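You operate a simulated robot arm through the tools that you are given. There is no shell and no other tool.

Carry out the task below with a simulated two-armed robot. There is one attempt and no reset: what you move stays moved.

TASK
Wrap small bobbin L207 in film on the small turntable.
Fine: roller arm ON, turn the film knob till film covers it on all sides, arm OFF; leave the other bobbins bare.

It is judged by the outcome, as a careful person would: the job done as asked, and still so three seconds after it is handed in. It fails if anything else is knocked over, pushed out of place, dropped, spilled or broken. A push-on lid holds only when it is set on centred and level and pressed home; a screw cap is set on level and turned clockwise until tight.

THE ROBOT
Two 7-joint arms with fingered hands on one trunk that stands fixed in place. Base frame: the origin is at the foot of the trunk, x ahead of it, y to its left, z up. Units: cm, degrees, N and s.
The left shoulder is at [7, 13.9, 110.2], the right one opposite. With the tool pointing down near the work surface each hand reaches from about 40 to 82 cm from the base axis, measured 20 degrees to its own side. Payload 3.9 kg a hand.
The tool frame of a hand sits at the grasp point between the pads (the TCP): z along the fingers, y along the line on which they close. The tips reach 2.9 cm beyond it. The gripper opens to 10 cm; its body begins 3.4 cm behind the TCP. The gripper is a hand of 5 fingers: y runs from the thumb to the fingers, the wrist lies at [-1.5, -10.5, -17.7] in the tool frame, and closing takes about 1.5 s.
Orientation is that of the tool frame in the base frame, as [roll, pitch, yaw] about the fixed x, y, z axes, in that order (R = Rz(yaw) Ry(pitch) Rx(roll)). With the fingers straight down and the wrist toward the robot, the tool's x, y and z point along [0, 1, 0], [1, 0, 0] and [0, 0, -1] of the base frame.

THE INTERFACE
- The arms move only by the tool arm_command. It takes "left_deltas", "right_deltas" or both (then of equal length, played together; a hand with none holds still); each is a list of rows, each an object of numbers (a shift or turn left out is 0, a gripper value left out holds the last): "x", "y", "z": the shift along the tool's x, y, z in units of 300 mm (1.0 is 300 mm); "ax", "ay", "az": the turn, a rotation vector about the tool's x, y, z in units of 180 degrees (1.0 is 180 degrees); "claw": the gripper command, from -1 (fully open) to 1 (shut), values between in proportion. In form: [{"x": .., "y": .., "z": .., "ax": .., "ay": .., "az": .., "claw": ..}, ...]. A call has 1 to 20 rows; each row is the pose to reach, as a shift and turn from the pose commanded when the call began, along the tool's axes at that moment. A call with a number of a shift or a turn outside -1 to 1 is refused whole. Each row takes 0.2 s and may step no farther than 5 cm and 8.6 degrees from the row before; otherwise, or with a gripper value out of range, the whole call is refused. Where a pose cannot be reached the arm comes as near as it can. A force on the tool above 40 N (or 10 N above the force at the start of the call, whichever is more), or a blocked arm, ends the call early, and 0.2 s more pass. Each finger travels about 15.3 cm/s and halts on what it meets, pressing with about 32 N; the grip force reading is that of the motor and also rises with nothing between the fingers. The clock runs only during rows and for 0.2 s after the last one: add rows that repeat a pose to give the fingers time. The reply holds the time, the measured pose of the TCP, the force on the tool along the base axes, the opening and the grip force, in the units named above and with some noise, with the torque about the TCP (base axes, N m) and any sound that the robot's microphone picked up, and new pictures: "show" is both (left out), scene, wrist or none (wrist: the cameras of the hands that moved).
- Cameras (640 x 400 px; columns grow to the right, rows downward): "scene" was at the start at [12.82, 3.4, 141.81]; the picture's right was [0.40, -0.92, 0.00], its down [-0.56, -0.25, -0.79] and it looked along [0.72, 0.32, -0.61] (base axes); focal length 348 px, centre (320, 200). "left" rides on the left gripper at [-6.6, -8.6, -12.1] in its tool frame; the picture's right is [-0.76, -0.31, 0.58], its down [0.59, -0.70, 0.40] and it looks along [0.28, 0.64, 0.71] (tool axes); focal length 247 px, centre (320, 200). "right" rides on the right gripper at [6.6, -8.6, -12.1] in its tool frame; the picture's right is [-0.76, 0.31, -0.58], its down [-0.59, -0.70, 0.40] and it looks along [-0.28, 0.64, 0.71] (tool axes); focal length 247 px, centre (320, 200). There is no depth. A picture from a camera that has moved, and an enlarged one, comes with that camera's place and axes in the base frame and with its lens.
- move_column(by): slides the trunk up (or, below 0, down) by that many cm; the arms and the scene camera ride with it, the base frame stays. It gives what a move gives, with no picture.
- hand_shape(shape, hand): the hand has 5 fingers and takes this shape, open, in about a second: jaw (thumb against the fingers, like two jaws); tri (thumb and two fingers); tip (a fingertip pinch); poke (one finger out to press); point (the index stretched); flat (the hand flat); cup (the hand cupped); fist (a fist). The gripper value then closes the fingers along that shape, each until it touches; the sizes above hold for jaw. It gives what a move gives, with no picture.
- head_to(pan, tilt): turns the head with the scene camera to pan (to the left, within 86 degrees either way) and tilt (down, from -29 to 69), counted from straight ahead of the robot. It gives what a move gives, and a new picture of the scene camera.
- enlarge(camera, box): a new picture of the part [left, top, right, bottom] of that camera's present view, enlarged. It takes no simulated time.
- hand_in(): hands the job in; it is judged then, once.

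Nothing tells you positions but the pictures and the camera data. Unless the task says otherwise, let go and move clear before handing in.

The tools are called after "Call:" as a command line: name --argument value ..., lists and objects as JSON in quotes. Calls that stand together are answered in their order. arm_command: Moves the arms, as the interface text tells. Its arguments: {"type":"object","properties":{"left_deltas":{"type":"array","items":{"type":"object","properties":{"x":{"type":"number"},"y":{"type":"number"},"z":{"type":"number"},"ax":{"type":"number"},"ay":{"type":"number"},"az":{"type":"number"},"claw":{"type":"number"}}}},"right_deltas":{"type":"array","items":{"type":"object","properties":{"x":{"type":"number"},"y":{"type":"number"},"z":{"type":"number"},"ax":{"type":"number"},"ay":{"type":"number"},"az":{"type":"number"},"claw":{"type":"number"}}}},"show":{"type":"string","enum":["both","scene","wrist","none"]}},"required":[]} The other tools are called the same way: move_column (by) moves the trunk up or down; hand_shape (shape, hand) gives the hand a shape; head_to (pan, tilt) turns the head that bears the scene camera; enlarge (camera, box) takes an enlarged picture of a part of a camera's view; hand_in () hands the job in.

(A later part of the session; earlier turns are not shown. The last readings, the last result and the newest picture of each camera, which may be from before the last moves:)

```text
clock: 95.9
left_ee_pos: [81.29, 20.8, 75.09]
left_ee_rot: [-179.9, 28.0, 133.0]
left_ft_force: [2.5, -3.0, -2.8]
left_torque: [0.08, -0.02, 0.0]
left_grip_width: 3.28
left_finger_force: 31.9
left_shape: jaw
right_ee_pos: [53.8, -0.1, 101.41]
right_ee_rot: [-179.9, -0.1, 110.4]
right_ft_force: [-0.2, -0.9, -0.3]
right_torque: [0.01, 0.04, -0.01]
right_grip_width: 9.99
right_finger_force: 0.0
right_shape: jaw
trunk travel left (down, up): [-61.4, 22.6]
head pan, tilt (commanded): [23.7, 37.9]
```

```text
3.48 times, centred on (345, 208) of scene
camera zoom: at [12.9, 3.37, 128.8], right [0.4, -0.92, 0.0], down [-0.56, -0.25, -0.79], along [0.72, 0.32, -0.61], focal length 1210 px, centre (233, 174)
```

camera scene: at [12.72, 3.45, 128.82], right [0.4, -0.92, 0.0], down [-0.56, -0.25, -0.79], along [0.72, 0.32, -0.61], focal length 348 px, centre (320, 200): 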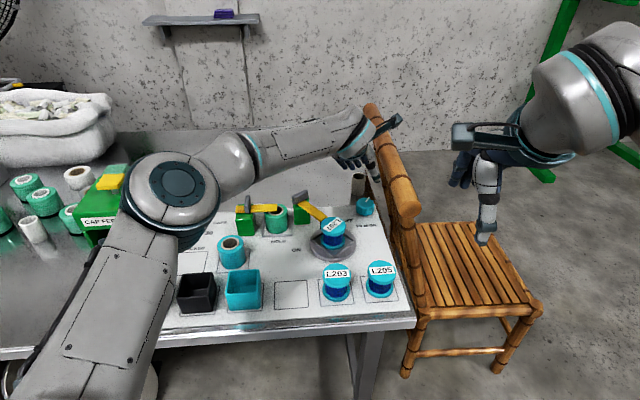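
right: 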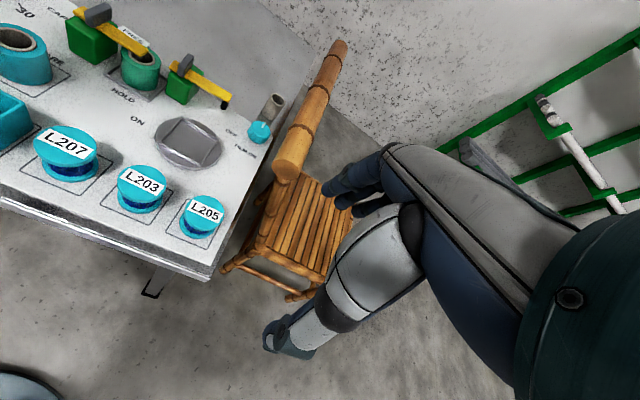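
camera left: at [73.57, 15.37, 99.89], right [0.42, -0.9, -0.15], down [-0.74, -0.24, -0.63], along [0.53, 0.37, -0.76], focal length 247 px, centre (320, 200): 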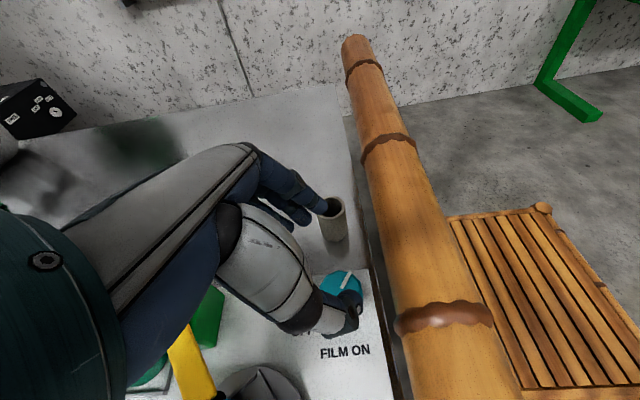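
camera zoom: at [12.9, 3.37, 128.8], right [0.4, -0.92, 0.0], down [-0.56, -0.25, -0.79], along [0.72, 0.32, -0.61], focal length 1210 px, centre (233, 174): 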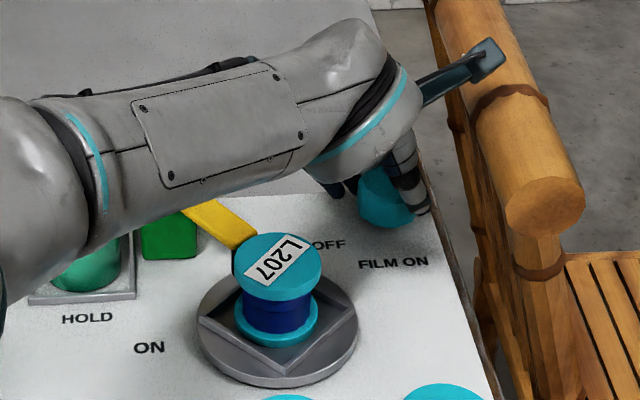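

Gripped. Next clockwise stroke.

Call:
arm_command --left_deltas '[{"ax": 0.0101, "az": 0.0189, "y": -0.001}, {"ax": 0.0202, "az": 0.0378, "y": -0.0025}, {"ax": 0.0303, "az": 0.0567, "y": -0.004}, {"ax": 0.0404, "az": 0.0756, "y": -0.005}, {"ax": 0.0505, "az": 0.0945, "y": -0.006}, {"ax": 0.0606, "az": 0.1134, "y": -0.007}, {"ax": 0.0707, "az": 0.1323, "y": -0.0083}, {"ax": 0.0707, "az": 0.1323, "y": -0.0083}]' --show "none"

Call:
enlarge --camera "scene" --box '[310, 200, 370, 255]'

```text
clock: 97.7
left_ee_pos: [81.02, 20.58, 75.24]
left_ee_rot: [-179.9, 28.2, 106.1]
left_ft_force: [9.8, 3.0, 0.6]
left_torque: [0.19, -0.21, -0.05]
left_grip_width: 3.19
left_finger_force: 32.5
left_shape: jaw
right_ee_pos: [53.99, -0.12, 101.43]
right_ee_rot: [-179.9, 0.0, 110.4]
right_ft_force: [0.1, 0.0, -0.5]
right_torque: [0.01, -0.01, 0.0]
right_grip_width: 9.97
right_finger_force: 0.1
right_shape: jaw
trunk travel left (down, up): [-61.4, 22.6]
head pan, tilt (commanded): [23.7, 37.9]
```

```text
7.27 times, centred on (340, 228) of scene
camera zoom: at [12.95, 3.44, 128.8], right [0.4, -0.92, 0.0], down [-0.56, -0.25, -0.79], along [0.72, 0.32, -0.62], focal length 2530 px, centre (174, 0)
```

zoom: 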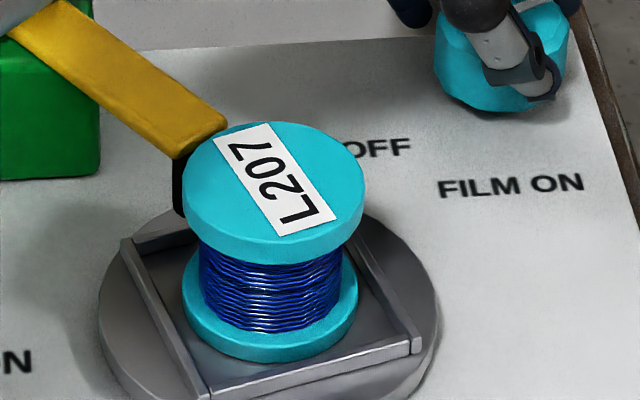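

Continuing: open, rotate back, regrip, and make another clockwise stroke.

Call:
arm_command --left_deltas '[{"claw": 0.1}, {"claw": -0.25}, {"claw": -0.25}, {"ax": -0.0101, "az": -0.0189, "claw": -0.25}, {"ax": -0.0202, "az": -0.0378, "y": -0.001}, {"ax": -0.0303, "az": -0.0567, "y": -0.002}, {"ax": -0.0404, "az": -0.0756, "y": -0.003}, {"ax": -0.0505, "az": -0.0945, "y": -0.004}, {"ax": -0.0606, "az": -0.1134, "y": -0.004}, {"ax": -0.0707, "az": -0.1323, "y": -0.004}, {"ax": -0.0707, "az": -0.1323, "y": -0.004}, {"ax": -0.0707, "az": -0.1323, "y": -0.004, "claw": -0.1}, {"ax": -0.0707, "az": -0.1323, "y": -0.004, "claw": 0.1}, {"ax": -0.0707, "az": -0.1323, "y": -0.004, "claw": 0.3}, {"ax": -0.0707, "az": -0.1323, "y": -0.004, "claw": 0.5}, {"ax": -0.0707, "az": -0.1323, "y": -0.004, "claw": 0.5}, {"ax": -0.0707, "az": -0.1323, "y": -0.004, "claw": 0.5}]' --show "none"

Call:
arm_command --left_deltas '[{"ax": 0.0108, "az": 0.0203}, {"ax": 0.0217, "az": 0.0406, "y": 0.001}, {"ax": 0.0325, "az": 0.0609, "y": 0.002}, {"ax": 0.0434, "az": 0.0812, "y": 0.003}, {"ax": 0.0542, "az": 0.1015, "y": 0.004, "x": -0.001}, {"ax": 0.0651, "az": 0.1218, "y": 0.004, "x": -0.002}, {"ax": 0.0733, "az": 0.1372, "y": 0.004, "x": -0.003}, {"ax": 0.0733, "az": 0.1372, "y": 0.004, "x": -0.003}]' --show "none"

Call:
enlarge --camera "scene" --box '[310, 200, 370, 255]'

Call:
enlarge --camera "right" --box '[160, 85, 240, 155]'

```text
clock: 101.3
left_ee_pos: [80.89, 20.47, 75.22]
left_ee_rot: [180.0, 28.1, 133.1]
left_ft_force: [6.5, 4.2, 1.4]
left_torque: [0.21, -0.18, -0.05]
left_grip_width: 3.13
left_finger_force: 32.5
left_shape: jaw
right_ee_pos: [53.82, 0.01, 101.39]
right_ee_rot: [-179.9, 0.0, 110.5]
right_ft_force: [0.5, 0.2, 0.4]
right_torque: [0.0, -0.03, 0.0]
right_grip_width: 9.97
right_finger_force: 0.1
right_shape: jaw
trunk travel left (down, up): [-61.4, 22.6]
head pan, tilt (commanded): [23.7, 37.9]
```

```text
clock: 103.1
left_ee_pos: [80.95, 20.52, 75.21]
left_ee_rot: [-180.0, 28.1, 105.0]
left_ft_force: [-6.2, 7.6, -1.1]
left_torque: [0.26, 0.14, 0.04]
left_grip_width: 3.14
left_finger_force: 32.3
left_shape: jaw
right_ee_pos: [53.74, 0.0, 101.39]
right_ee_rot: [180.0, 0.0, 110.5]
right_ft_force: [-0.2, -0.4, 0.3]
right_torque: [0.01, 0.03, -0.04]
right_grip_width: 9.99
right_finger_force: 0.1
right_shape: jaw
trunk travel left (down, up): [-61.4, 22.6]
head pan, tilt (commanded): [23.7, 37.9]
```

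```text
7.27 times, centred on (340, 228) of scene
camera zoom: at [12.75, 3.5, 128.81], right [0.4, -0.92, 0.0], down [-0.56, -0.25, -0.79], along [0.72, 0.32, -0.61], focal length 2530 px, centre (174, 0)
```

zoom: 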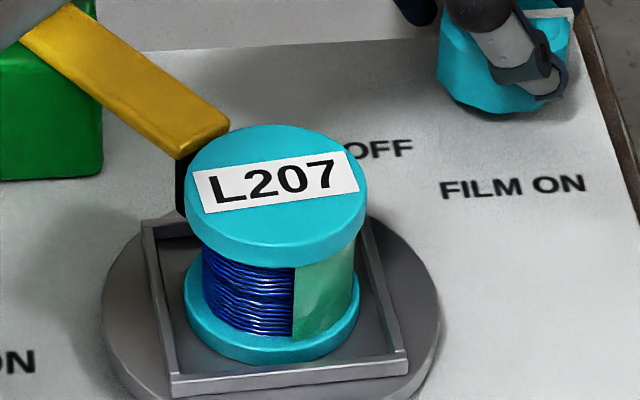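

```text
5.71 times, centred on (200, 120) of right
camera zoom: at [43.34, 3.13, 113.58], right [0.55, -0.6, 0.58], down [-0.45, -0.8, -0.4], along [0.7, -0.04, -0.71], focal length 1411 px, centre (1006, 657)
```

zoom: 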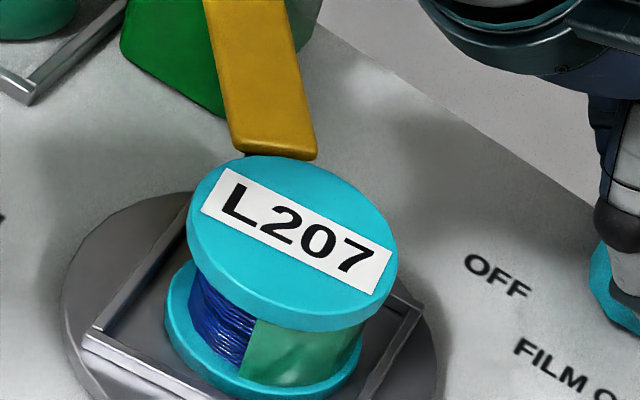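

Film has appeared: a green film now covers the right half of the winding. Clockwise is the right direction. I'll continue with more clockwise strokes until it closes all round.

Call:
arm_command --left_deltas '[{"claw": 0.1}, {"claw": -0.25}, {"claw": -0.25}, {"ax": -0.0105, "az": -0.0196, "claw": -0.25}, {"ax": -0.021, "az": -0.0392, "y": -0.001}, {"ax": -0.0314, "az": -0.0588, "y": -0.002}, {"ax": -0.0419, "az": -0.0784, "y": -0.003}, {"ax": -0.0523, "az": -0.098, "y": -0.004}, {"ax": -0.0628, "az": -0.1176, "y": -0.004}, {"ax": -0.0733, "az": -0.1372, "y": -0.003}, {"ax": -0.0733, "az": -0.1372, "y": -0.003}, {"ax": -0.0733, "az": -0.1372, "y": -0.003, "claw": -0.1}, {"ax": -0.0733, "az": -0.1372, "y": -0.003, "claw": 0.1}, {"ax": -0.0733, "az": -0.1372, "y": -0.003, "claw": 0.3}, {"ax": -0.0733, "az": -0.1372, "y": -0.003, "claw": 0.5}, {"ax": -0.0733, "az": -0.1372, "y": -0.003, "claw": 0.5}, {"ax": -0.0733, "az": -0.1372, "y": -0.003, "claw": 0.5}]' --show "none"

Call:
arm_command --left_deltas '[{"ax": 0.0105, "az": 0.0196}, {"ax": 0.021, "az": 0.0392, "y": 0.001}, {"ax": 0.0314, "az": 0.0588, "y": 0.002}, {"ax": 0.0419, "az": 0.0784, "y": 0.003}, {"ax": 0.0523, "az": 0.098, "y": 0.004, "x": -0.001}, {"ax": 0.0628, "az": 0.1176, "y": 0.004, "x": -0.002}, {"ax": 0.0733, "az": 0.1372, "y": 0.004, "x": -0.003}, {"ax": 0.0733, "az": 0.1372, "y": 0.004, "x": -0.003}]' --show "none"

Call:
enlarge --camera "scene" --box '[310, 200, 370, 255]'

Call:
enlarge --camera "right" --box '[160, 85, 240, 155]'

```text
clock: 106.7
left_ee_pos: [80.91, 20.25, 75.2]
left_ee_rot: [180.0, 28.1, 133.0]
left_ft_force: [7.4, 2.9, 1.6]
left_torque: [0.24, -0.23, -0.04]
left_grip_width: 3.09
left_finger_force: 32.2
left_shape: jaw
right_ee_pos: [53.86, -0.08, 101.44]
right_ee_rot: [-179.9, 0.0, 110.4]
right_ft_force: [0.4, -0.8, 0.3]
right_torque: [-0.03, 0.0, -0.01]
right_grip_width: 9.95
right_finger_force: 0.1
right_shape: jaw
trunk travel left (down, up): [-61.4, 22.6]
head pan, tilt (commanded): [23.7, 37.9]
```

```text
clock: 108.5
left_ee_pos: [80.95, 20.37, 75.12]
left_ee_rot: [-179.9, 28.1, 105.0]
left_ft_force: [-5.9, 4.0, -3.9]
left_torque: [0.22, 0.05, 0.0]
left_grip_width: 3.12
left_finger_force: 32.2
left_shape: jaw
right_ee_pos: [53.87, -0.12, 101.55]
right_ee_rot: [180.0, 0.0, 110.6]
right_ft_force: [0.2, 0.2, -0.2]
right_torque: [0.0, -0.05, 0.03]
right_grip_width: 9.99
right_finger_force: 0.1
right_shape: jaw
trunk travel left (down, up): [-61.4, 22.6]
head pan, tilt (commanded): [23.7, 37.9]
```

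```text
7.27 times, centred on (340, 228) of scene
camera zoom: at [12.82, 3.46, 128.8], right [0.4, -0.92, 0.0], down [-0.56, -0.25, -0.79], along [0.72, 0.32, -0.61], focal length 2530 px, centre (174, 0)
```

zoom: 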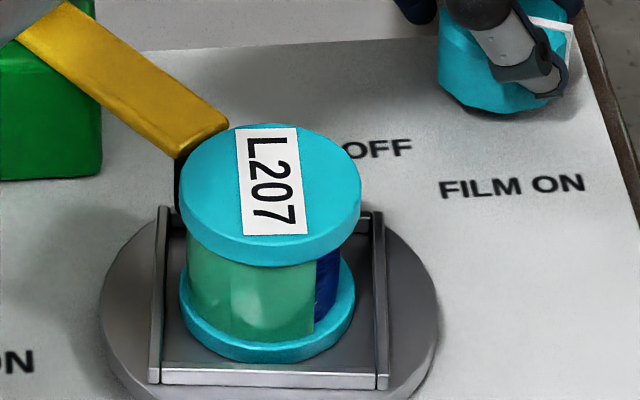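

```text
5.71 times, centred on (200, 120) of right
camera zoom: at [43.4, 3.09, 113.55], right [0.55, -0.6, 0.58], down [-0.45, -0.8, -0.4], along [0.7, -0.04, -0.71], focal length 1411 px, centre (1006, 657)
```

zoom: 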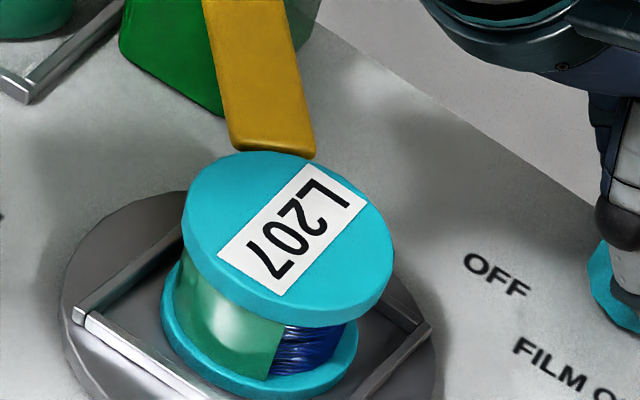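

The film lies in a patch about 110° wide followed by a bare stretch, so it is laid only while the roller touches the bobbin, and the bobbin is slightly off-centre. I'll keep turning clockwise and see which other sides get covered.

Call:
arm_command --left_deltas '[{"claw": 0.1}, {"claw": -0.25}, {"claw": -0.25}, {"ax": -0.0105, "az": -0.0196, "claw": -0.25}, {"ax": -0.021, "az": -0.0392, "y": -0.001}, {"ax": -0.0314, "az": -0.0588, "y": -0.002}, {"ax": -0.0419, "az": -0.0784, "y": -0.003}, {"ax": -0.0523, "az": -0.098, "y": -0.003}, {"ax": -0.0628, "az": -0.1176, "y": -0.002, "x": 0.002}, {"ax": -0.0733, "az": -0.1372, "y": -0.001, "x": 0.005, "z": -0.002}, {"ax": -0.0733, "az": -0.1372, "y": -0.001, "x": 0.005, "z": -0.002}, {"ax": -0.0733, "az": -0.1372, "y": -0.001, "x": 0.005, "z": -0.002, "claw": -0.1}, {"ax": -0.0733, "az": -0.1372, "y": -0.001, "x": 0.005, "z": -0.002, "claw": 0.1}, {"ax": -0.0733, "az": -0.1372, "y": -0.001, "x": 0.005, "z": -0.002, "claw": 0.3}, {"ax": -0.0733, "az": -0.1372, "y": -0.001, "x": 0.005, "z": -0.002, "claw": 0.5}, {"ax": -0.0733, "az": -0.1372, "y": -0.001, "x": 0.005, "z": -0.002, "claw": 0.5}, {"ax": -0.0733, "az": -0.1372, "y": -0.001, "x": 0.005, "z": -0.002, "claw": 0.5}]' --show "none"

Call:
arm_command --left_deltas '[{"ax": 0.0105, "az": 0.0196}, {"ax": 0.021, "az": 0.0392, "y": 0.001}, {"ax": 0.0314, "az": 0.0588, "y": 0.002}, {"ax": 0.0419, "az": 0.0784, "y": 0.003}, {"ax": 0.0523, "az": 0.098, "y": 0.004, "x": -0.001}, {"ax": 0.0628, "az": 0.1176, "y": 0.004, "x": -0.002}, {"ax": 0.0733, "az": 0.1372, "y": 0.004, "x": -0.003}, {"ax": 0.0733, "az": 0.1372, "y": 0.004, "x": -0.003}]' --show "none"

Call:
enlarge --camera "scene" --box '[310, 200, 370, 255]'

Call:
enlarge --camera "right" --box '[160, 85, 240, 155]'

```text
clock: 112.1
left_ee_pos: [81.0, 20.52, 75.09]
left_ee_rot: [179.9, 28.1, 133.0]
left_ft_force: [2.6, -2.2, 0.2]
left_torque: [0.09, -0.09, 0.0]
left_grip_width: 3.29
left_finger_force: 32.5
left_shape: jaw
right_ee_pos: [53.71, -0.09, 101.49]
right_ee_rot: [180.0, -0.2, 110.3]
right_ft_force: [0.3, -0.5, 0.1]
right_torque: [-0.01, 0.0, 0.01]
right_grip_width: 9.99
right_finger_force: 0.0
right_shape: jaw
trunk travel left (down, up): [-61.4, 22.6]
head pan, tilt (commanded): [23.7, 37.9]
```

```text
clock: 113.9
left_ee_pos: [81.12, 20.77, 75.07]
left_ee_rot: [-179.8, 28.1, 105.2]
left_ft_force: [-7.4, -1.5, -7.9]
left_torque: [0.18, 0.05, -0.01]
left_grip_width: 3.13
left_finger_force: 31.5
left_shape: jaw
right_ee_pos: [53.86, -0.16, 101.47]
right_ee_rot: [-179.9, 0.0, 110.5]
right_ft_force: [0.5, -1.1, 0.7]
right_torque: [-0.05, 0.02, -0.02]
right_grip_width: 9.97
right_finger_force: 0.2
right_shape: jaw
trunk travel left (down, up): [-61.4, 22.6]
head pan, tilt (commanded): [23.7, 37.9]
```

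```text
7.27 times, centred on (340, 228) of scene
camera zoom: at [12.88, 3.41, 128.8], right [0.4, -0.92, 0.0], down [-0.56, -0.25, -0.79], along [0.72, 0.32, -0.61], focal length 2530 px, centre (174, 0)
```

zoom: 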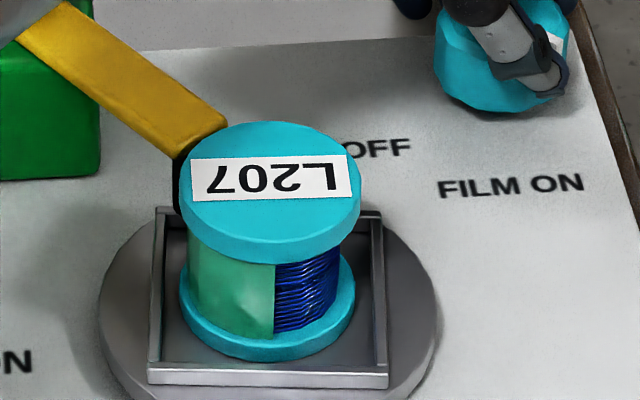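

```text
5.71 times, centred on (200, 120) of right
camera zoom: at [43.46, 3.04, 113.53], right [0.55, -0.6, 0.58], down [-0.45, -0.8, -0.4], along [0.7, -0.04, -0.71], focal length 1411 px, centre (1006, 657)
```

zoom: 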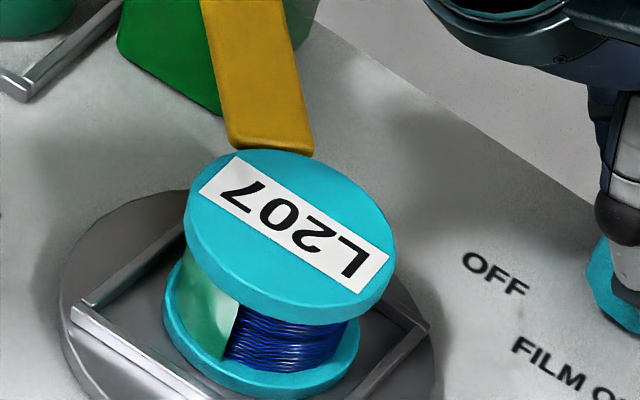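

The film front is advancing: it grew by about 60° with that stroke and now covers around 190° in total. So it is being laid continuously, and I'll carry on with more clockwise strokes.

Call:
arm_command --left_deltas '[{"claw": 0.1}, {"claw": -0.25}, {"claw": -0.25}, {"ax": -0.0105, "az": -0.0196, "claw": -0.25}, {"ax": -0.021, "az": -0.0392, "y": -0.001}, {"ax": -0.0314, "az": -0.0588, "y": -0.002}, {"ax": -0.0419, "az": -0.0784, "y": -0.003}, {"ax": -0.0523, "az": -0.098, "y": -0.004}, {"ax": -0.0628, "az": -0.1176, "y": -0.005}, {"ax": -0.0733, "az": -0.1372, "y": -0.004}, {"ax": -0.0733, "az": -0.1372, "y": -0.004}, {"ax": -0.0733, "az": -0.1372, "y": -0.004, "claw": -0.1}, {"ax": -0.0733, "az": -0.1372, "y": -0.004, "claw": 0.1}, {"ax": -0.0733, "az": -0.1372, "y": -0.004, "claw": 0.3}, {"ax": -0.0733, "az": -0.1372, "y": -0.004, "claw": 0.5}, {"ax": -0.0733, "az": -0.1372, "y": -0.004, "claw": 0.5}, {"ax": -0.0733, "az": -0.1372, "y": -0.004, "claw": 0.5}]' --show "none"

Call:
arm_command --left_deltas '[{"ax": 0.0105, "az": 0.0196}, {"ax": 0.021, "az": 0.0392, "y": 0.001}, {"ax": 0.0314, "az": 0.0588, "y": 0.002}, {"ax": 0.0419, "az": 0.0784, "y": 0.003}, {"ax": 0.0523, "az": 0.098, "y": 0.004, "x": -0.001}, {"ax": 0.0628, "az": 0.1176, "y": 0.004, "x": -0.002}, {"ax": 0.0733, "az": 0.1372, "y": 0.004, "x": -0.003}, {"ax": 0.0733, "az": 0.1372, "y": 0.004, "x": -0.003}]' --show "none"

Call:
enlarge --camera "scene" --box '[310, 200, 370, 255]'

Call:
enlarge --camera "right" --box '[160, 85, 240, 155]'

```text
clock: 117.5
left_ee_pos: [80.89, 20.56, 75.23]
left_ee_rot: [179.9, 28.1, 133.0]
left_ft_force: [2.8, 0.1, -0.3]
left_torque: [0.11, -0.11, -0.02]
left_grip_width: 3.28
left_finger_force: 31.5
left_shape: jaw
right_ee_pos: [53.93, -0.25, 101.52]
right_ee_rot: [-180.0, -0.1, 110.3]
right_ft_force: [1.1, -0.2, 0.5]
right_torque: [0.01, -0.01, 0.01]
right_grip_width: 9.96
right_finger_force: 0.1
right_shape: jaw
trunk travel left (down, up): [-61.4, 22.6]
head pan, tilt (commanded): [23.7, 37.9]
```

```text
clock: 119.3
left_ee_pos: [80.94, 20.59, 75.31]
left_ee_rot: [-179.8, 28.1, 105.1]
left_ft_force: [-7.6, 0.6, -5.9]
left_torque: [0.21, 0.04, -0.01]
left_grip_width: 3.16
left_finger_force: 32.2
left_shape: jaw
right_ee_pos: [53.87, -0.11, 101.44]
right_ee_rot: [-180.0, 0.1, 110.5]
right_ft_force: [-0.4, -0.1, 0.5]
right_torque: [0.03, -0.01, -0.01]
right_grip_width: 9.97
right_finger_force: 0.1
right_shape: jaw
trunk travel left (down, up): [-61.4, 22.6]
head pan, tilt (commanded): [23.7, 37.9]
```

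```text
7.27 times, centred on (340, 228) of scene
camera zoom: at [12.84, 3.42, 128.8], right [0.4, -0.92, 0.0], down [-0.56, -0.25, -0.79], along [0.72, 0.32, -0.61], focal length 2530 px, centre (174, 0)
```

zoom: 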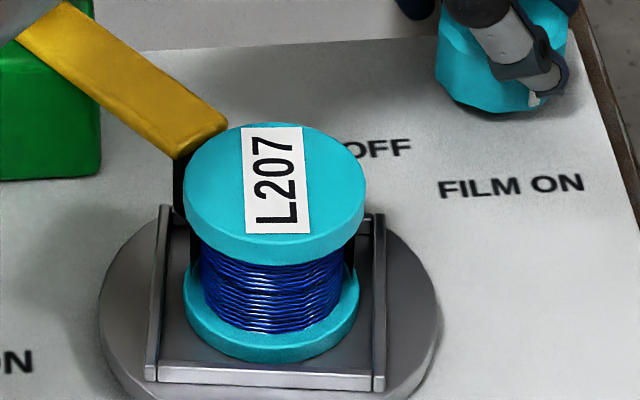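

```text
5.71 times, centred on (200, 120) of right
camera zoom: at [43.43, 3.05, 113.54], right [0.55, -0.6, 0.58], down [-0.45, -0.8, -0.4], along [0.7, -0.04, -0.71], focal length 1411 px, centre (1006, 657)
```

zoom: 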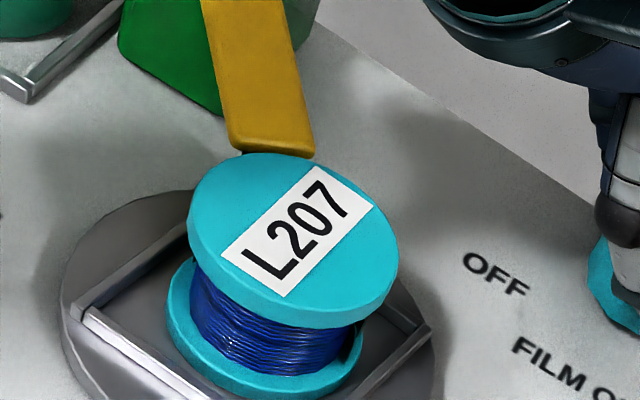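

The pattern fits one film segment (60°) per 60° of knob turn, so a full knob turn is needed. The knob is at about 210° so far. I'll continue clockwise strokes.

Call:
arm_command --left_deltas '[{"claw": 0.1}, {"claw": -0.25}, {"claw": -0.25}, {"ax": -0.0105, "az": -0.0196, "claw": -0.25}, {"ax": -0.021, "az": -0.0392, "y": -0.001}, {"ax": -0.0314, "az": -0.0588, "y": -0.002}, {"ax": -0.0419, "az": -0.0784, "y": -0.003}, {"ax": -0.0523, "az": -0.098, "y": -0.004}, {"ax": -0.0628, "az": -0.1176, "y": -0.004}, {"ax": -0.0733, "az": -0.1372, "y": -0.003}, {"ax": -0.0733, "az": -0.1372, "y": -0.003}, {"ax": -0.0733, "az": -0.1372, "y": -0.003, "claw": -0.1}, {"ax": -0.0733, "az": -0.1372, "y": -0.003, "claw": 0.1}, {"ax": -0.0733, "az": -0.1372, "y": -0.003, "claw": 0.3}, {"ax": -0.0733, "az": -0.1372, "y": -0.003, "claw": 0.5}, {"ax": -0.0733, "az": -0.1372, "y": -0.003, "claw": 0.5}, {"ax": -0.0733, "az": -0.1372, "y": -0.003, "claw": 0.5}]' --show "none"

Call:
arm_command --left_deltas '[{"ax": 0.0105, "az": 0.0196}, {"ax": 0.021, "az": 0.0392, "y": 0.001}, {"ax": 0.0314, "az": 0.0588, "y": 0.002}, {"ax": 0.0419, "az": 0.0784, "y": 0.003}, {"ax": 0.0523, "az": 0.098, "y": 0.004, "x": -0.001}, {"ax": 0.0628, "az": 0.1176, "y": 0.004, "x": -0.002}, {"ax": 0.0733, "az": 0.1372, "y": 0.004, "x": -0.003}, {"ax": 0.0733, "az": 0.1372, "y": 0.004, "x": -0.003}]' --show "none"

Call:
enlarge --camera "scene" --box '[310, 190, 390, 255]'

Call:
enlarge --camera "left" --box '[220, 140, 460, 340]'

```text
clock: 122.9
left_ee_pos: [81.07, 20.56, 75.45]
left_ee_rot: [180.0, 28.1, 133.1]
left_ft_force: [3.0, -1.9, -0.8]
left_torque: [0.13, -0.09, 0.01]
left_grip_width: 3.13
left_finger_force: 31.9
left_shape: jaw
right_ee_pos: [53.86, -0.17, 101.41]
right_ee_rot: [-180.0, -0.1, 110.4]
right_ft_force: [-0.2, 0.1, 0.1]
right_torque: [-0.02, 0.0, 0.0]
right_grip_width: 9.99
right_finger_force: 0.2
right_shape: jaw
trunk travel left (down, up): [-61.4, 22.6]
head pan, tilt (commanded): [23.7, 37.9]
```

```text
clock: 124.7
left_ee_pos: [80.98, 20.62, 75.28]
left_ee_rot: [-179.9, 28.1, 105.0]
left_ft_force: [-4.4, -3.6, -3.1]
left_torque: [0.14, -0.09, 0.05]
left_grip_width: 3.01
left_finger_force: 32.0
left_shape: jaw
right_ee_pos: [53.8, -0.21, 101.44]
right_ee_rot: [-179.9, -0.1, 110.4]
right_ft_force: [-0.3, 0.2, -0.8]
right_torque: [-0.01, 0.02, -0.01]
right_grip_width: 9.99
right_finger_force: 0.0
right_shape: jaw
trunk travel left (down, up): [-61.4, 22.6]
head pan, tilt (commanded): [23.7, 37.9]
```

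```text
6.15 times, centred on (350, 222) of scene
camera zoom: at [12.82, 3.34, 128.81], right [0.4, -0.92, 0.0], down [-0.56, -0.25, -0.79], along [0.72, 0.32, -0.61], focal length 2141 px, centre (135, 62)
```

zoom: 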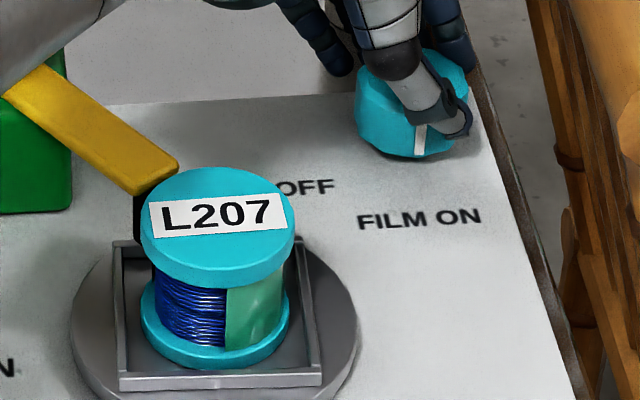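

```text
2.00 times, centred on (340, 240) of left
camera zoom: at [73.04, 18.3, 89.23], right [-0.05, -0.99, -0.15], down [-0.77, 0.14, -0.63], along [0.64, 0.08, -0.76], focal length 494 px, centre (280, 120)
```

zoom: 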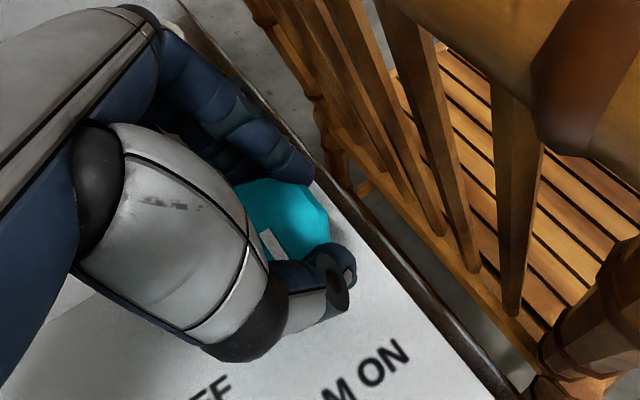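

The pointer confirms about 238° of knob turn so far. I'll continue clockwise.

Call:
arm_command --left_deltas '[{"claw": 0.1}, {"claw": -0.25}, {"claw": -0.25}, {"ax": -0.0105, "az": -0.0196, "claw": -0.25}, {"ax": -0.021, "az": -0.0392, "y": -0.001}, {"ax": -0.0314, "az": -0.0588, "y": -0.002}, {"ax": -0.0419, "az": -0.0784, "y": -0.003}, {"ax": -0.0523, "az": -0.098, "y": -0.004}, {"ax": -0.0628, "az": -0.1176, "y": -0.004}, {"ax": -0.0733, "az": -0.1372, "y": -0.003}, {"ax": -0.0733, "az": -0.1372, "y": -0.003}, {"ax": -0.0733, "az": -0.1372, "y": -0.003, "claw": -0.1}, {"ax": -0.0733, "az": -0.1372, "y": -0.003, "claw": 0.1}, {"ax": -0.0733, "az": -0.1372, "y": -0.003, "claw": 0.3}, {"ax": -0.0733, "az": -0.1372, "y": -0.003, "claw": 0.5}, {"ax": -0.0733, "az": -0.1372, "y": -0.003, "claw": 0.5}, {"ax": -0.0733, "az": -0.1372, "y": -0.003, "claw": 0.5}]' --show "none"

Call:
arm_command --left_deltas '[{"ax": 0.0105, "az": 0.0196}, {"ax": 0.021, "az": 0.0392, "y": 0.001}, {"ax": 0.0314, "az": 0.0588, "y": 0.002}, {"ax": 0.0419, "az": 0.0784, "y": 0.003}, {"ax": 0.0523, "az": 0.098, "y": 0.004, "x": -0.001}, {"ax": 0.0628, "az": 0.1176, "y": 0.004, "x": -0.002}, {"ax": 0.0733, "az": 0.1372, "y": 0.004, "x": -0.003}, {"ax": 0.0733, "az": 0.1372, "y": 0.004, "x": -0.003}]' --show "none"

Call:
enlarge --camera "scene" --box '[310, 190, 390, 255]'

Call:
enlarge --camera "left" --box '[220, 140, 460, 340]'

```text
clock: 128.3
left_ee_pos: [81.26, 20.48, 75.37]
left_ee_rot: [-180.0, 28.0, 133.0]
left_ft_force: [3.6, -2.2, -0.7]
left_torque: [0.2, -0.05, -0.02]
left_grip_width: 3.05
left_finger_force: 31.7
left_shape: jaw
right_ee_pos: [53.81, -0.2, 101.42]
right_ee_rot: [-179.9, -0.1, 110.5]
right_ft_force: [-0.4, 0.0, 0.7]
right_torque: [0.01, -0.01, 0.0]
right_grip_width: 9.96
right_finger_force: 0.0
right_shape: jaw
trunk travel left (down, up): [-61.4, 22.6]
head pan, tilt (commanded): [23.7, 37.9]
```

```text
clock: 130.1
left_ee_pos: [81.27, 20.49, 75.38]
left_ee_rot: [-179.8, 28.0, 105.0]
left_ft_force: [-6.9, -6.2, -10.6]
left_torque: [0.16, -0.01, 0.05]
left_grip_width: 2.98
left_finger_force: 31.7
left_shape: jaw
right_ee_pos: [53.83, -0.15, 101.45]
right_ee_rot: [-179.8, -0.1, 110.4]
right_ft_force: [-0.3, -0.6, -0.3]
right_torque: [-0.01, -0.02, -0.02]
right_grip_width: 9.98
right_finger_force: 0.1
right_shape: jaw
trunk travel left (down, up): [-61.4, 22.6]
head pan, tilt (commanded): [23.7, 37.9]
```

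```text
6.15 times, centred on (350, 222) of scene
camera zoom: at [12.94, 3.35, 128.79], right [0.4, -0.92, 0.0], down [-0.56, -0.25, -0.79], along [0.72, 0.32, -0.62], focal length 2141 px, centre (135, 62)
```

zoom: 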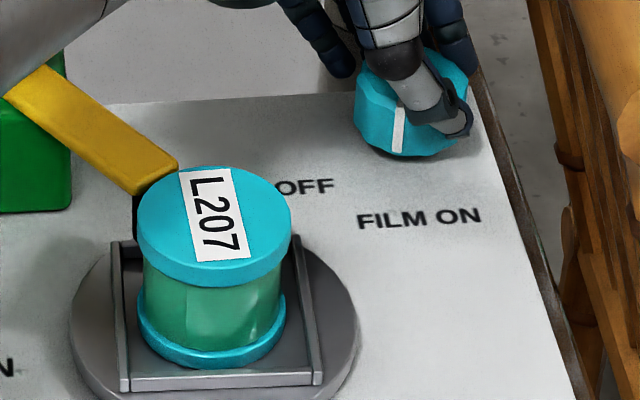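

```text
2.00 times, centred on (340, 240) of left
camera zoom: at [73.13, 18.2, 89.2], right [-0.05, -0.99, -0.15], down [-0.77, 0.14, -0.63], along [0.64, 0.08, -0.76], focal length 494 px, centre (280, 120)
```

zoom: 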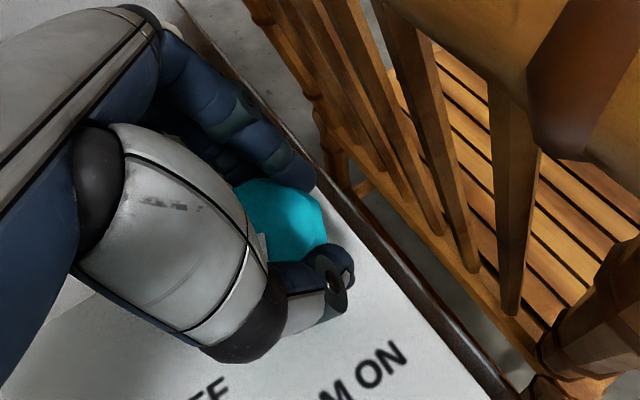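

The whole near side now shows film. I'll continue; the remaining bare segments are on the far side.

Call:
arm_command --left_deltas '[{"claw": 0.1}, {"claw": -0.25}, {"claw": -0.25}, {"ax": -0.0105, "az": -0.0196, "y": -0.002, "claw": -0.25}, {"ax": -0.021, "az": -0.0392, "y": -0.004}, {"ax": -0.0314, "az": -0.0588, "y": -0.006}, {"ax": -0.0419, "az": -0.0784, "y": -0.008}, {"ax": -0.0523, "az": -0.098, "y": -0.01}, {"ax": -0.0628, "az": -0.1176, "y": -0.01}, {"ax": -0.0733, "az": -0.1372, "y": -0.01}, {"ax": -0.0733, "az": -0.1372, "y": -0.01}, {"ax": -0.0733, "az": -0.1372, "y": -0.01, "claw": -0.1}, {"ax": -0.0733, "az": -0.1372, "y": -0.01, "claw": 0.1}, {"ax": -0.0733, "az": -0.1372, "y": -0.01, "claw": 0.3}, {"ax": -0.0733, "az": -0.1372, "y": -0.01, "claw": 0.5}, {"ax": -0.0733, "az": -0.1372, "y": -0.01, "claw": 0.5}, {"ax": -0.0733, "az": -0.1372, "y": -0.01, "claw": 0.5}]' --show "none"

Call:
arm_command --left_deltas '[{"ax": 0.0105, "az": 0.0196}, {"ax": 0.021, "az": 0.0392, "y": 0.001}, {"ax": 0.0314, "az": 0.0588, "y": 0.002}, {"ax": 0.0419, "az": 0.0784, "y": 0.003}, {"ax": 0.0523, "az": 0.098, "y": 0.004, "x": -0.001}, {"ax": 0.0628, "az": 0.1176, "y": 0.004, "x": -0.002}, {"ax": 0.0733, "az": 0.1372, "y": 0.004, "x": -0.003}, {"ax": 0.0733, "az": 0.1372, "y": 0.004, "x": -0.003}]' --show "none"

Call:
enlarge --camera "scene" --box '[310, 190, 390, 255]'

Call:
enlarge --camera "right" --box '[160, 85, 240, 155]'

```text
clock: 133.7
left_ee_pos: [81.01, 20.53, 75.41]
left_ee_rot: [-179.9, 28.2, 133.1]
left_ft_force: [3.0, -3.1, -1.2]
left_torque: [0.14, -0.12, 0.01]
left_grip_width: 3.15
left_finger_force: 31.5
left_shape: jaw
right_ee_pos: [53.87, -0.05, 101.43]
right_ee_rot: [-179.8, -0.1, 110.4]
right_ft_force: [-0.9, -0.8, 0.7]
right_torque: [-0.03, -0.01, 0.0]
right_grip_width: 9.96
right_finger_force: 0.1
right_shape: jaw
trunk travel left (down, up): [-61.4, 22.6]
head pan, tilt (commanded): [23.7, 37.9]
```

```text
clock: 135.5
left_ee_pos: [81.03, 20.47, 75.32]
left_ee_rot: [-180.0, 28.0, 105.1]
left_ft_force: [-5.8, -2.6, -4.8]
left_torque: [0.13, -0.07, 0.02]
left_grip_width: 3.08
left_finger_force: 32.2
left_shape: jaw
right_ee_pos: [53.84, -0.09, 101.39]
right_ee_rot: [-179.9, -0.2, 110.5]
right_ft_force: [-0.8, -0.6, 0.0]
right_torque: [0.02, 0.01, -0.04]
right_grip_width: 9.98
right_finger_force: 0.1
right_shape: jaw
trunk travel left (down, up): [-61.4, 22.6]
head pan, tilt (commanded): [23.7, 37.9]
```

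```text
6.15 times, centred on (350, 222) of scene
camera zoom: at [12.82, 3.37, 128.81], right [0.4, -0.92, 0.0], down [-0.56, -0.25, -0.79], along [0.72, 0.32, -0.61], focal length 2141 px, centre (135, 62)
```

zoom: 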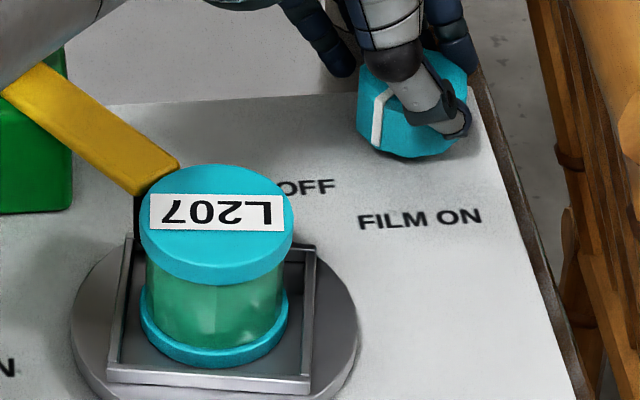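

```text
5.71 times, centred on (200, 120) of right
camera zoom: at [43.41, 3.01, 113.55], right [0.55, -0.6, 0.58], down [-0.45, -0.8, -0.4], along [0.7, -0.04, -0.71], focal length 1411 px, centre (1006, 657)
```

zoom: 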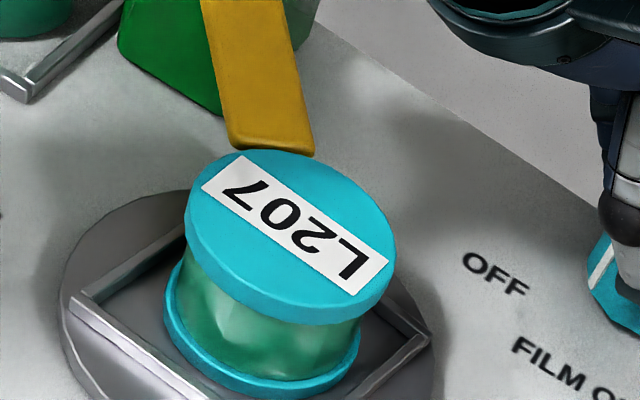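

More of the bobbin is filmed now. I'll do another clockwise cycle.

Call:
arm_command --left_deltas '[{"claw": 0.1}, {"claw": -0.25}, {"claw": -0.25}, {"ax": -0.0105, "az": -0.0196, "claw": -0.25}, {"ax": -0.021, "az": -0.0392, "y": -0.001}, {"ax": -0.0314, "az": -0.0588, "y": -0.002}, {"ax": -0.0419, "az": -0.0784, "y": -0.003}, {"ax": -0.0523, "az": -0.098, "y": -0.004}, {"ax": -0.0628, "az": -0.1176, "y": -0.004}, {"ax": -0.0733, "az": -0.1372, "y": -0.004}, {"ax": -0.0733, "az": -0.1372, "y": -0.004}, {"ax": -0.0733, "az": -0.1372, "y": -0.004, "claw": -0.1}, {"ax": -0.0733, "az": -0.1372, "y": -0.004, "claw": 0.1}, {"ax": -0.0733, "az": -0.1372, "y": -0.004, "claw": 0.3}, {"ax": -0.0733, "az": -0.1372, "y": -0.004, "claw": 0.5}, {"ax": -0.0733, "az": -0.1372, "y": -0.004, "claw": 0.5}, {"ax": -0.0733, "az": -0.1372, "y": -0.004, "claw": 0.5}]' --show "none"

Call:
arm_command --left_deltas '[{"ax": 0.0105, "az": 0.0196}, {"ax": 0.021, "az": 0.0392, "y": 0.001}, {"ax": 0.0314, "az": 0.0588, "y": 0.002}, {"ax": 0.0419, "az": 0.0784, "y": 0.003}, {"ax": 0.0523, "az": 0.098, "y": 0.004, "x": -0.001}, {"ax": 0.0628, "az": 0.1176, "y": 0.004, "x": -0.002}, {"ax": 0.0733, "az": 0.1372, "y": 0.004, "x": -0.003}, {"ax": 0.0733, "az": 0.1372, "y": 0.004, "x": -0.003}]' --show "none"

Call:
enlarge --camera "scene" --box '[310, 190, 390, 255]'

Call:
enlarge --camera "right" --box '[160, 85, 240, 155]'

```text
clock: 139.1
left_ee_pos: [80.98, 20.58, 75.37]
left_ee_rot: [180.0, 28.0, 133.0]
left_ft_force: [2.4, -3.4, -1.4]
left_torque: [0.1, -0.13, -0.05]
left_grip_width: 3.2
left_finger_force: 31.8
left_shape: jaw
right_ee_pos: [53.85, -0.19, 101.46]
right_ee_rot: [-179.9, 0.0, 110.4]
right_ft_force: [-0.9, -1.0, 0.2]
right_torque: [-0.01, 0.01, 0.0]
right_grip_width: 9.99
right_finger_force: 0.0
right_shape: jaw
trunk travel left (down, up): [-61.4, 22.6]
head pan, tilt (commanded): [23.7, 37.9]
```

```text
clock: 140.9
left_ee_pos: [81.07, 20.45, 75.47]
left_ee_rot: [-179.9, 28.1, 105.1]
left_ft_force: [-7.0, -2.1, -4.0]
left_torque: [0.14, -0.01, 0.05]
left_grip_width: 3.12
left_finger_force: 31.5
left_shape: jaw
right_ee_pos: [53.88, -0.14, 101.46]
right_ee_rot: [-180.0, 0.0, 110.5]
right_ft_force: [0.5, -0.1, -0.4]
right_torque: [0.01, -0.01, 0.02]
right_grip_width: 10.0
right_finger_force: 0.0
right_shape: jaw
trunk travel left (down, up): [-61.4, 22.6]
head pan, tilt (commanded): [23.7, 37.9]
```

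```text
6.15 times, centred on (350, 222) of scene
camera zoom: at [12.79, 3.39, 128.81], right [0.4, -0.92, 0.0], down [-0.56, -0.25, -0.79], along [0.72, 0.32, -0.61], focal length 2141 px, centre (135, 62)
```

zoom: 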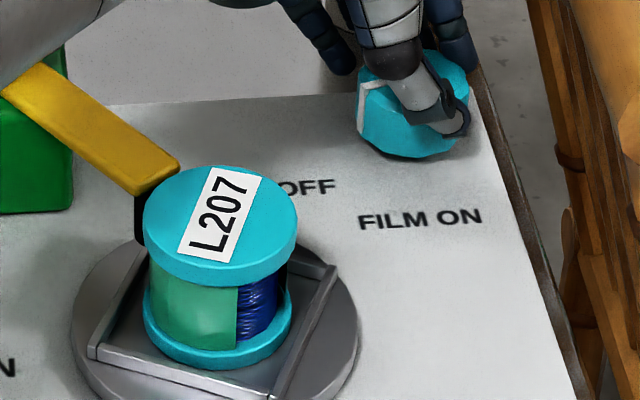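

```text
5.71 times, centred on (200, 120) of right
camera zoom: at [43.38, 3.03, 113.57], right [0.55, -0.6, 0.58], down [-0.45, -0.8, -0.4], along [0.7, -0.04, -0.71], focal length 1411 px, centre (1006, 657)
```

zoom: 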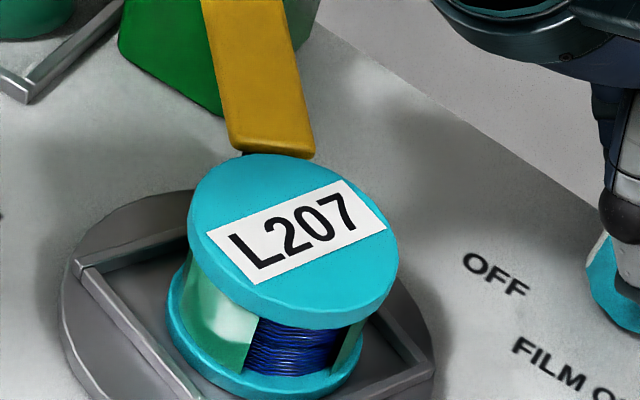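

Only one bare segment remains, visible on the right, with film on both sides of it. I'll do another clockwise cycle.

Call:
arm_command --left_deltas '[{"claw": 0.1}, {"claw": -0.25}, {"claw": -0.25}, {"ax": -0.0105, "az": -0.0196, "claw": -0.25}, {"ax": -0.021, "az": -0.0392, "y": -0.001}, {"ax": -0.0314, "az": -0.0588, "y": -0.002}, {"ax": -0.0419, "az": -0.0784, "y": -0.003}, {"ax": -0.0523, "az": -0.098, "y": -0.004}, {"ax": -0.0628, "az": -0.1176, "y": -0.004}, {"ax": -0.0733, "az": -0.1372, "y": -0.004}, {"ax": -0.0733, "az": -0.1372, "y": -0.004}, {"ax": -0.0733, "az": -0.1372, "y": -0.004, "claw": -0.1}, {"ax": -0.0733, "az": -0.1372, "y": -0.004, "claw": 0.1}, {"ax": -0.0733, "az": -0.1372, "y": -0.004, "claw": 0.3}, {"ax": -0.0733, "az": -0.1372, "y": -0.004, "claw": 0.5}, {"ax": -0.0733, "az": -0.1372, "y": -0.004, "claw": 0.5}, {"ax": -0.0733, "az": -0.1372, "y": -0.004, "claw": 0.5}]' --show "none"

Call:
arm_command --left_deltas '[{"ax": 0.0105, "az": 0.0196}, {"ax": 0.021, "az": 0.0392, "y": 0.001}, {"ax": 0.0314, "az": 0.0588, "y": 0.002}, {"ax": 0.0419, "az": 0.0784, "y": 0.003}, {"ax": 0.0523, "az": 0.098, "y": 0.004, "x": -0.001}, {"ax": 0.0628, "az": 0.1176, "y": 0.004, "x": -0.002}, {"ax": 0.0733, "az": 0.1372, "y": 0.004, "x": -0.003}, {"ax": 0.0733, "az": 0.1372, "y": 0.004, "x": -0.003}]' --show "none"

Call:
enlarge --camera "scene" --box '[310, 190, 390, 255]'

Call:
enlarge --camera "right" --box '[160, 85, 240, 155]'

```text
clock: 144.5
left_ee_pos: [80.98, 20.44, 75.38]
left_ee_rot: [-180.0, 28.0, 133.1]
left_ft_force: [2.8, -2.1, -0.6]
left_torque: [0.12, -0.11, -0.03]
left_grip_width: 3.12
left_finger_force: 31.7
left_shape: jaw
right_ee_pos: [53.84, -0.12, 101.45]
right_ee_rot: [-179.9, -0.1, 110.4]
right_ft_force: [0.5, 0.2, -0.1]
right_torque: [0.01, -0.02, 0.01]
right_grip_width: 9.98
right_finger_force: 0.0
right_shape: jaw
trunk travel left (down, up): [-61.4, 22.6]
head pan, tilt (commanded): [23.7, 37.9]
```

```text
clock: 146.3
left_ee_pos: [81.2, 20.42, 75.35]
left_ee_rot: [-179.8, 28.1, 105.1]
left_ft_force: [-7.3, -5.4, -7.1]
left_torque: [0.2, -0.04, -0.01]
left_grip_width: 3.05
left_finger_force: 31.6
left_shape: jaw
right_ee_pos: [53.86, -0.21, 101.47]
right_ee_rot: [180.0, -0.1, 110.4]
right_ft_force: [-1.0, 0.3, -0.7]
right_torque: [-0.02, -0.03, 0.03]
right_grip_width: 9.97
right_finger_force: 0.1
right_shape: jaw
trunk travel left (down, up): [-61.4, 22.6]
head pan, tilt (commanded): [23.7, 37.9]
```

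```text
6.15 times, centred on (350, 222) of scene
camera zoom: at [12.87, 3.35, 128.8], right [0.4, -0.92, 0.0], down [-0.56, -0.25, -0.79], along [0.72, 0.32, -0.61], focal length 2141 px, centre (135, 62)
```

zoom: 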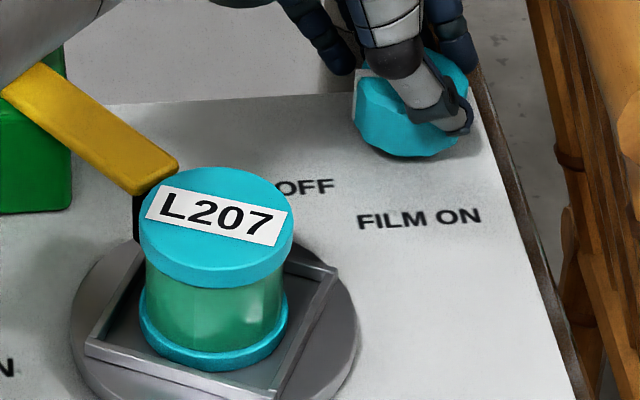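

```text
5.71 times, centred on (200, 120) of right
camera zoom: at [43.45, 2.98, 113.53], right [0.55, -0.6, 0.58], down [-0.45, -0.8, -0.4], along [0.7, -0.04, -0.71], focal length 1411 px, centre (1006, 657)
```

zoom: 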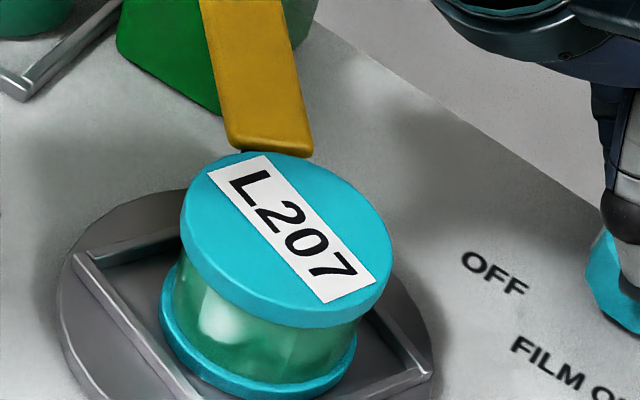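

The film now covers every side I've been able to see through a full rotation. I'll release the knob and rise clear before turning the roller arm OFF.

Call:
arm_command --left_deltas '[{"claw": 0.1}, {"claw": -0.25}, {"claw": -0.25}, {"ax": -0.0183, "az": -0.0343, "y": -0.003}, {"ax": -0.0366, "az": -0.0686, "y": -0.006}, {"ax": -0.0549, "az": -0.1029, "y": -0.008, "x": -0.02, "z": -0.04}, {"ax": -0.0549, "az": -0.1029, "y": -0.008, "x": -0.06, "z": -0.11}, {"ax": -0.0549, "az": -0.1029, "y": -0.008, "x": -0.12, "z": -0.225}, {"ax": -0.0549, "az": -0.1029, "y": -0.008, "x": -0.18, "z": -0.34}, {"ax": -0.0549, "az": -0.1029, "y": -0.008, "x": -0.24, "z": -0.45}, {"ax": -0.0549, "az": -0.1029, "y": -0.008, "x": -0.24, "z": -0.45}]' --show "none"

Call:
enlarge --camera "scene" --box '[290, 170, 400, 265]'

Call:
enlarge --camera "right" --box '[140, 60, 290, 180]'

```text
clock: 148.7
left_ee_pos: [80.61, 20.44, 90.94]
left_ee_rot: [-179.8, 28.1, 126.2]
left_ft_force: [-0.3, -0.5, 0.3]
left_torque: [0.02, 0.0, 0.01]
left_grip_width: 6.21
left_finger_force: 0.0
left_shape: jaw
right_ee_pos: [53.85, -0.04, 101.37]
right_ee_rot: [-179.8, -0.1, 110.4]
right_ft_force: [0.1, 0.0, -0.5]
right_torque: [-0.02, 0.0, -0.02]
right_grip_width: 9.96
right_finger_force: 0.2
right_shape: jaw
trunk travel left (down, up): [-61.4, 22.6]
head pan, tilt (commanded): [23.7, 37.9]
```

```text
4.21 times, centred on (345, 218) of scene
camera zoom: at [12.88, 3.42, 128.8], right [0.4, -0.92, 0.0], down [-0.56, -0.25, -0.79], along [0.72, 0.32, -0.61], focal length 1465 px, centre (215, 126)
```

zoom: 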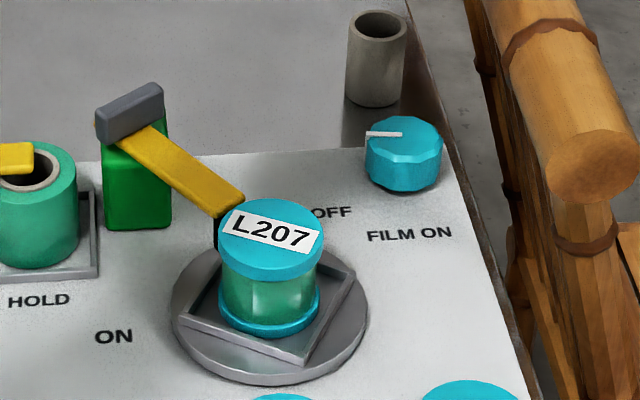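

```text
3.33 times, centred on (215, 120) of right
camera zoom: at [43.46, 3.04, 113.53], right [0.55, -0.6, 0.58], down [-0.45, -0.8, -0.4], along [0.7, -0.04, -0.71], focal length 823 px, centre (670, 467)
```

zoom: 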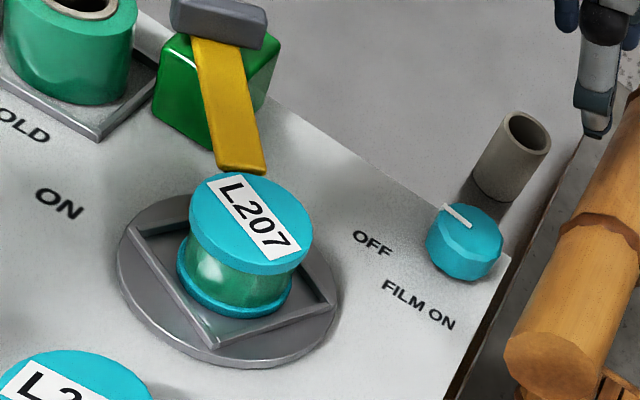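

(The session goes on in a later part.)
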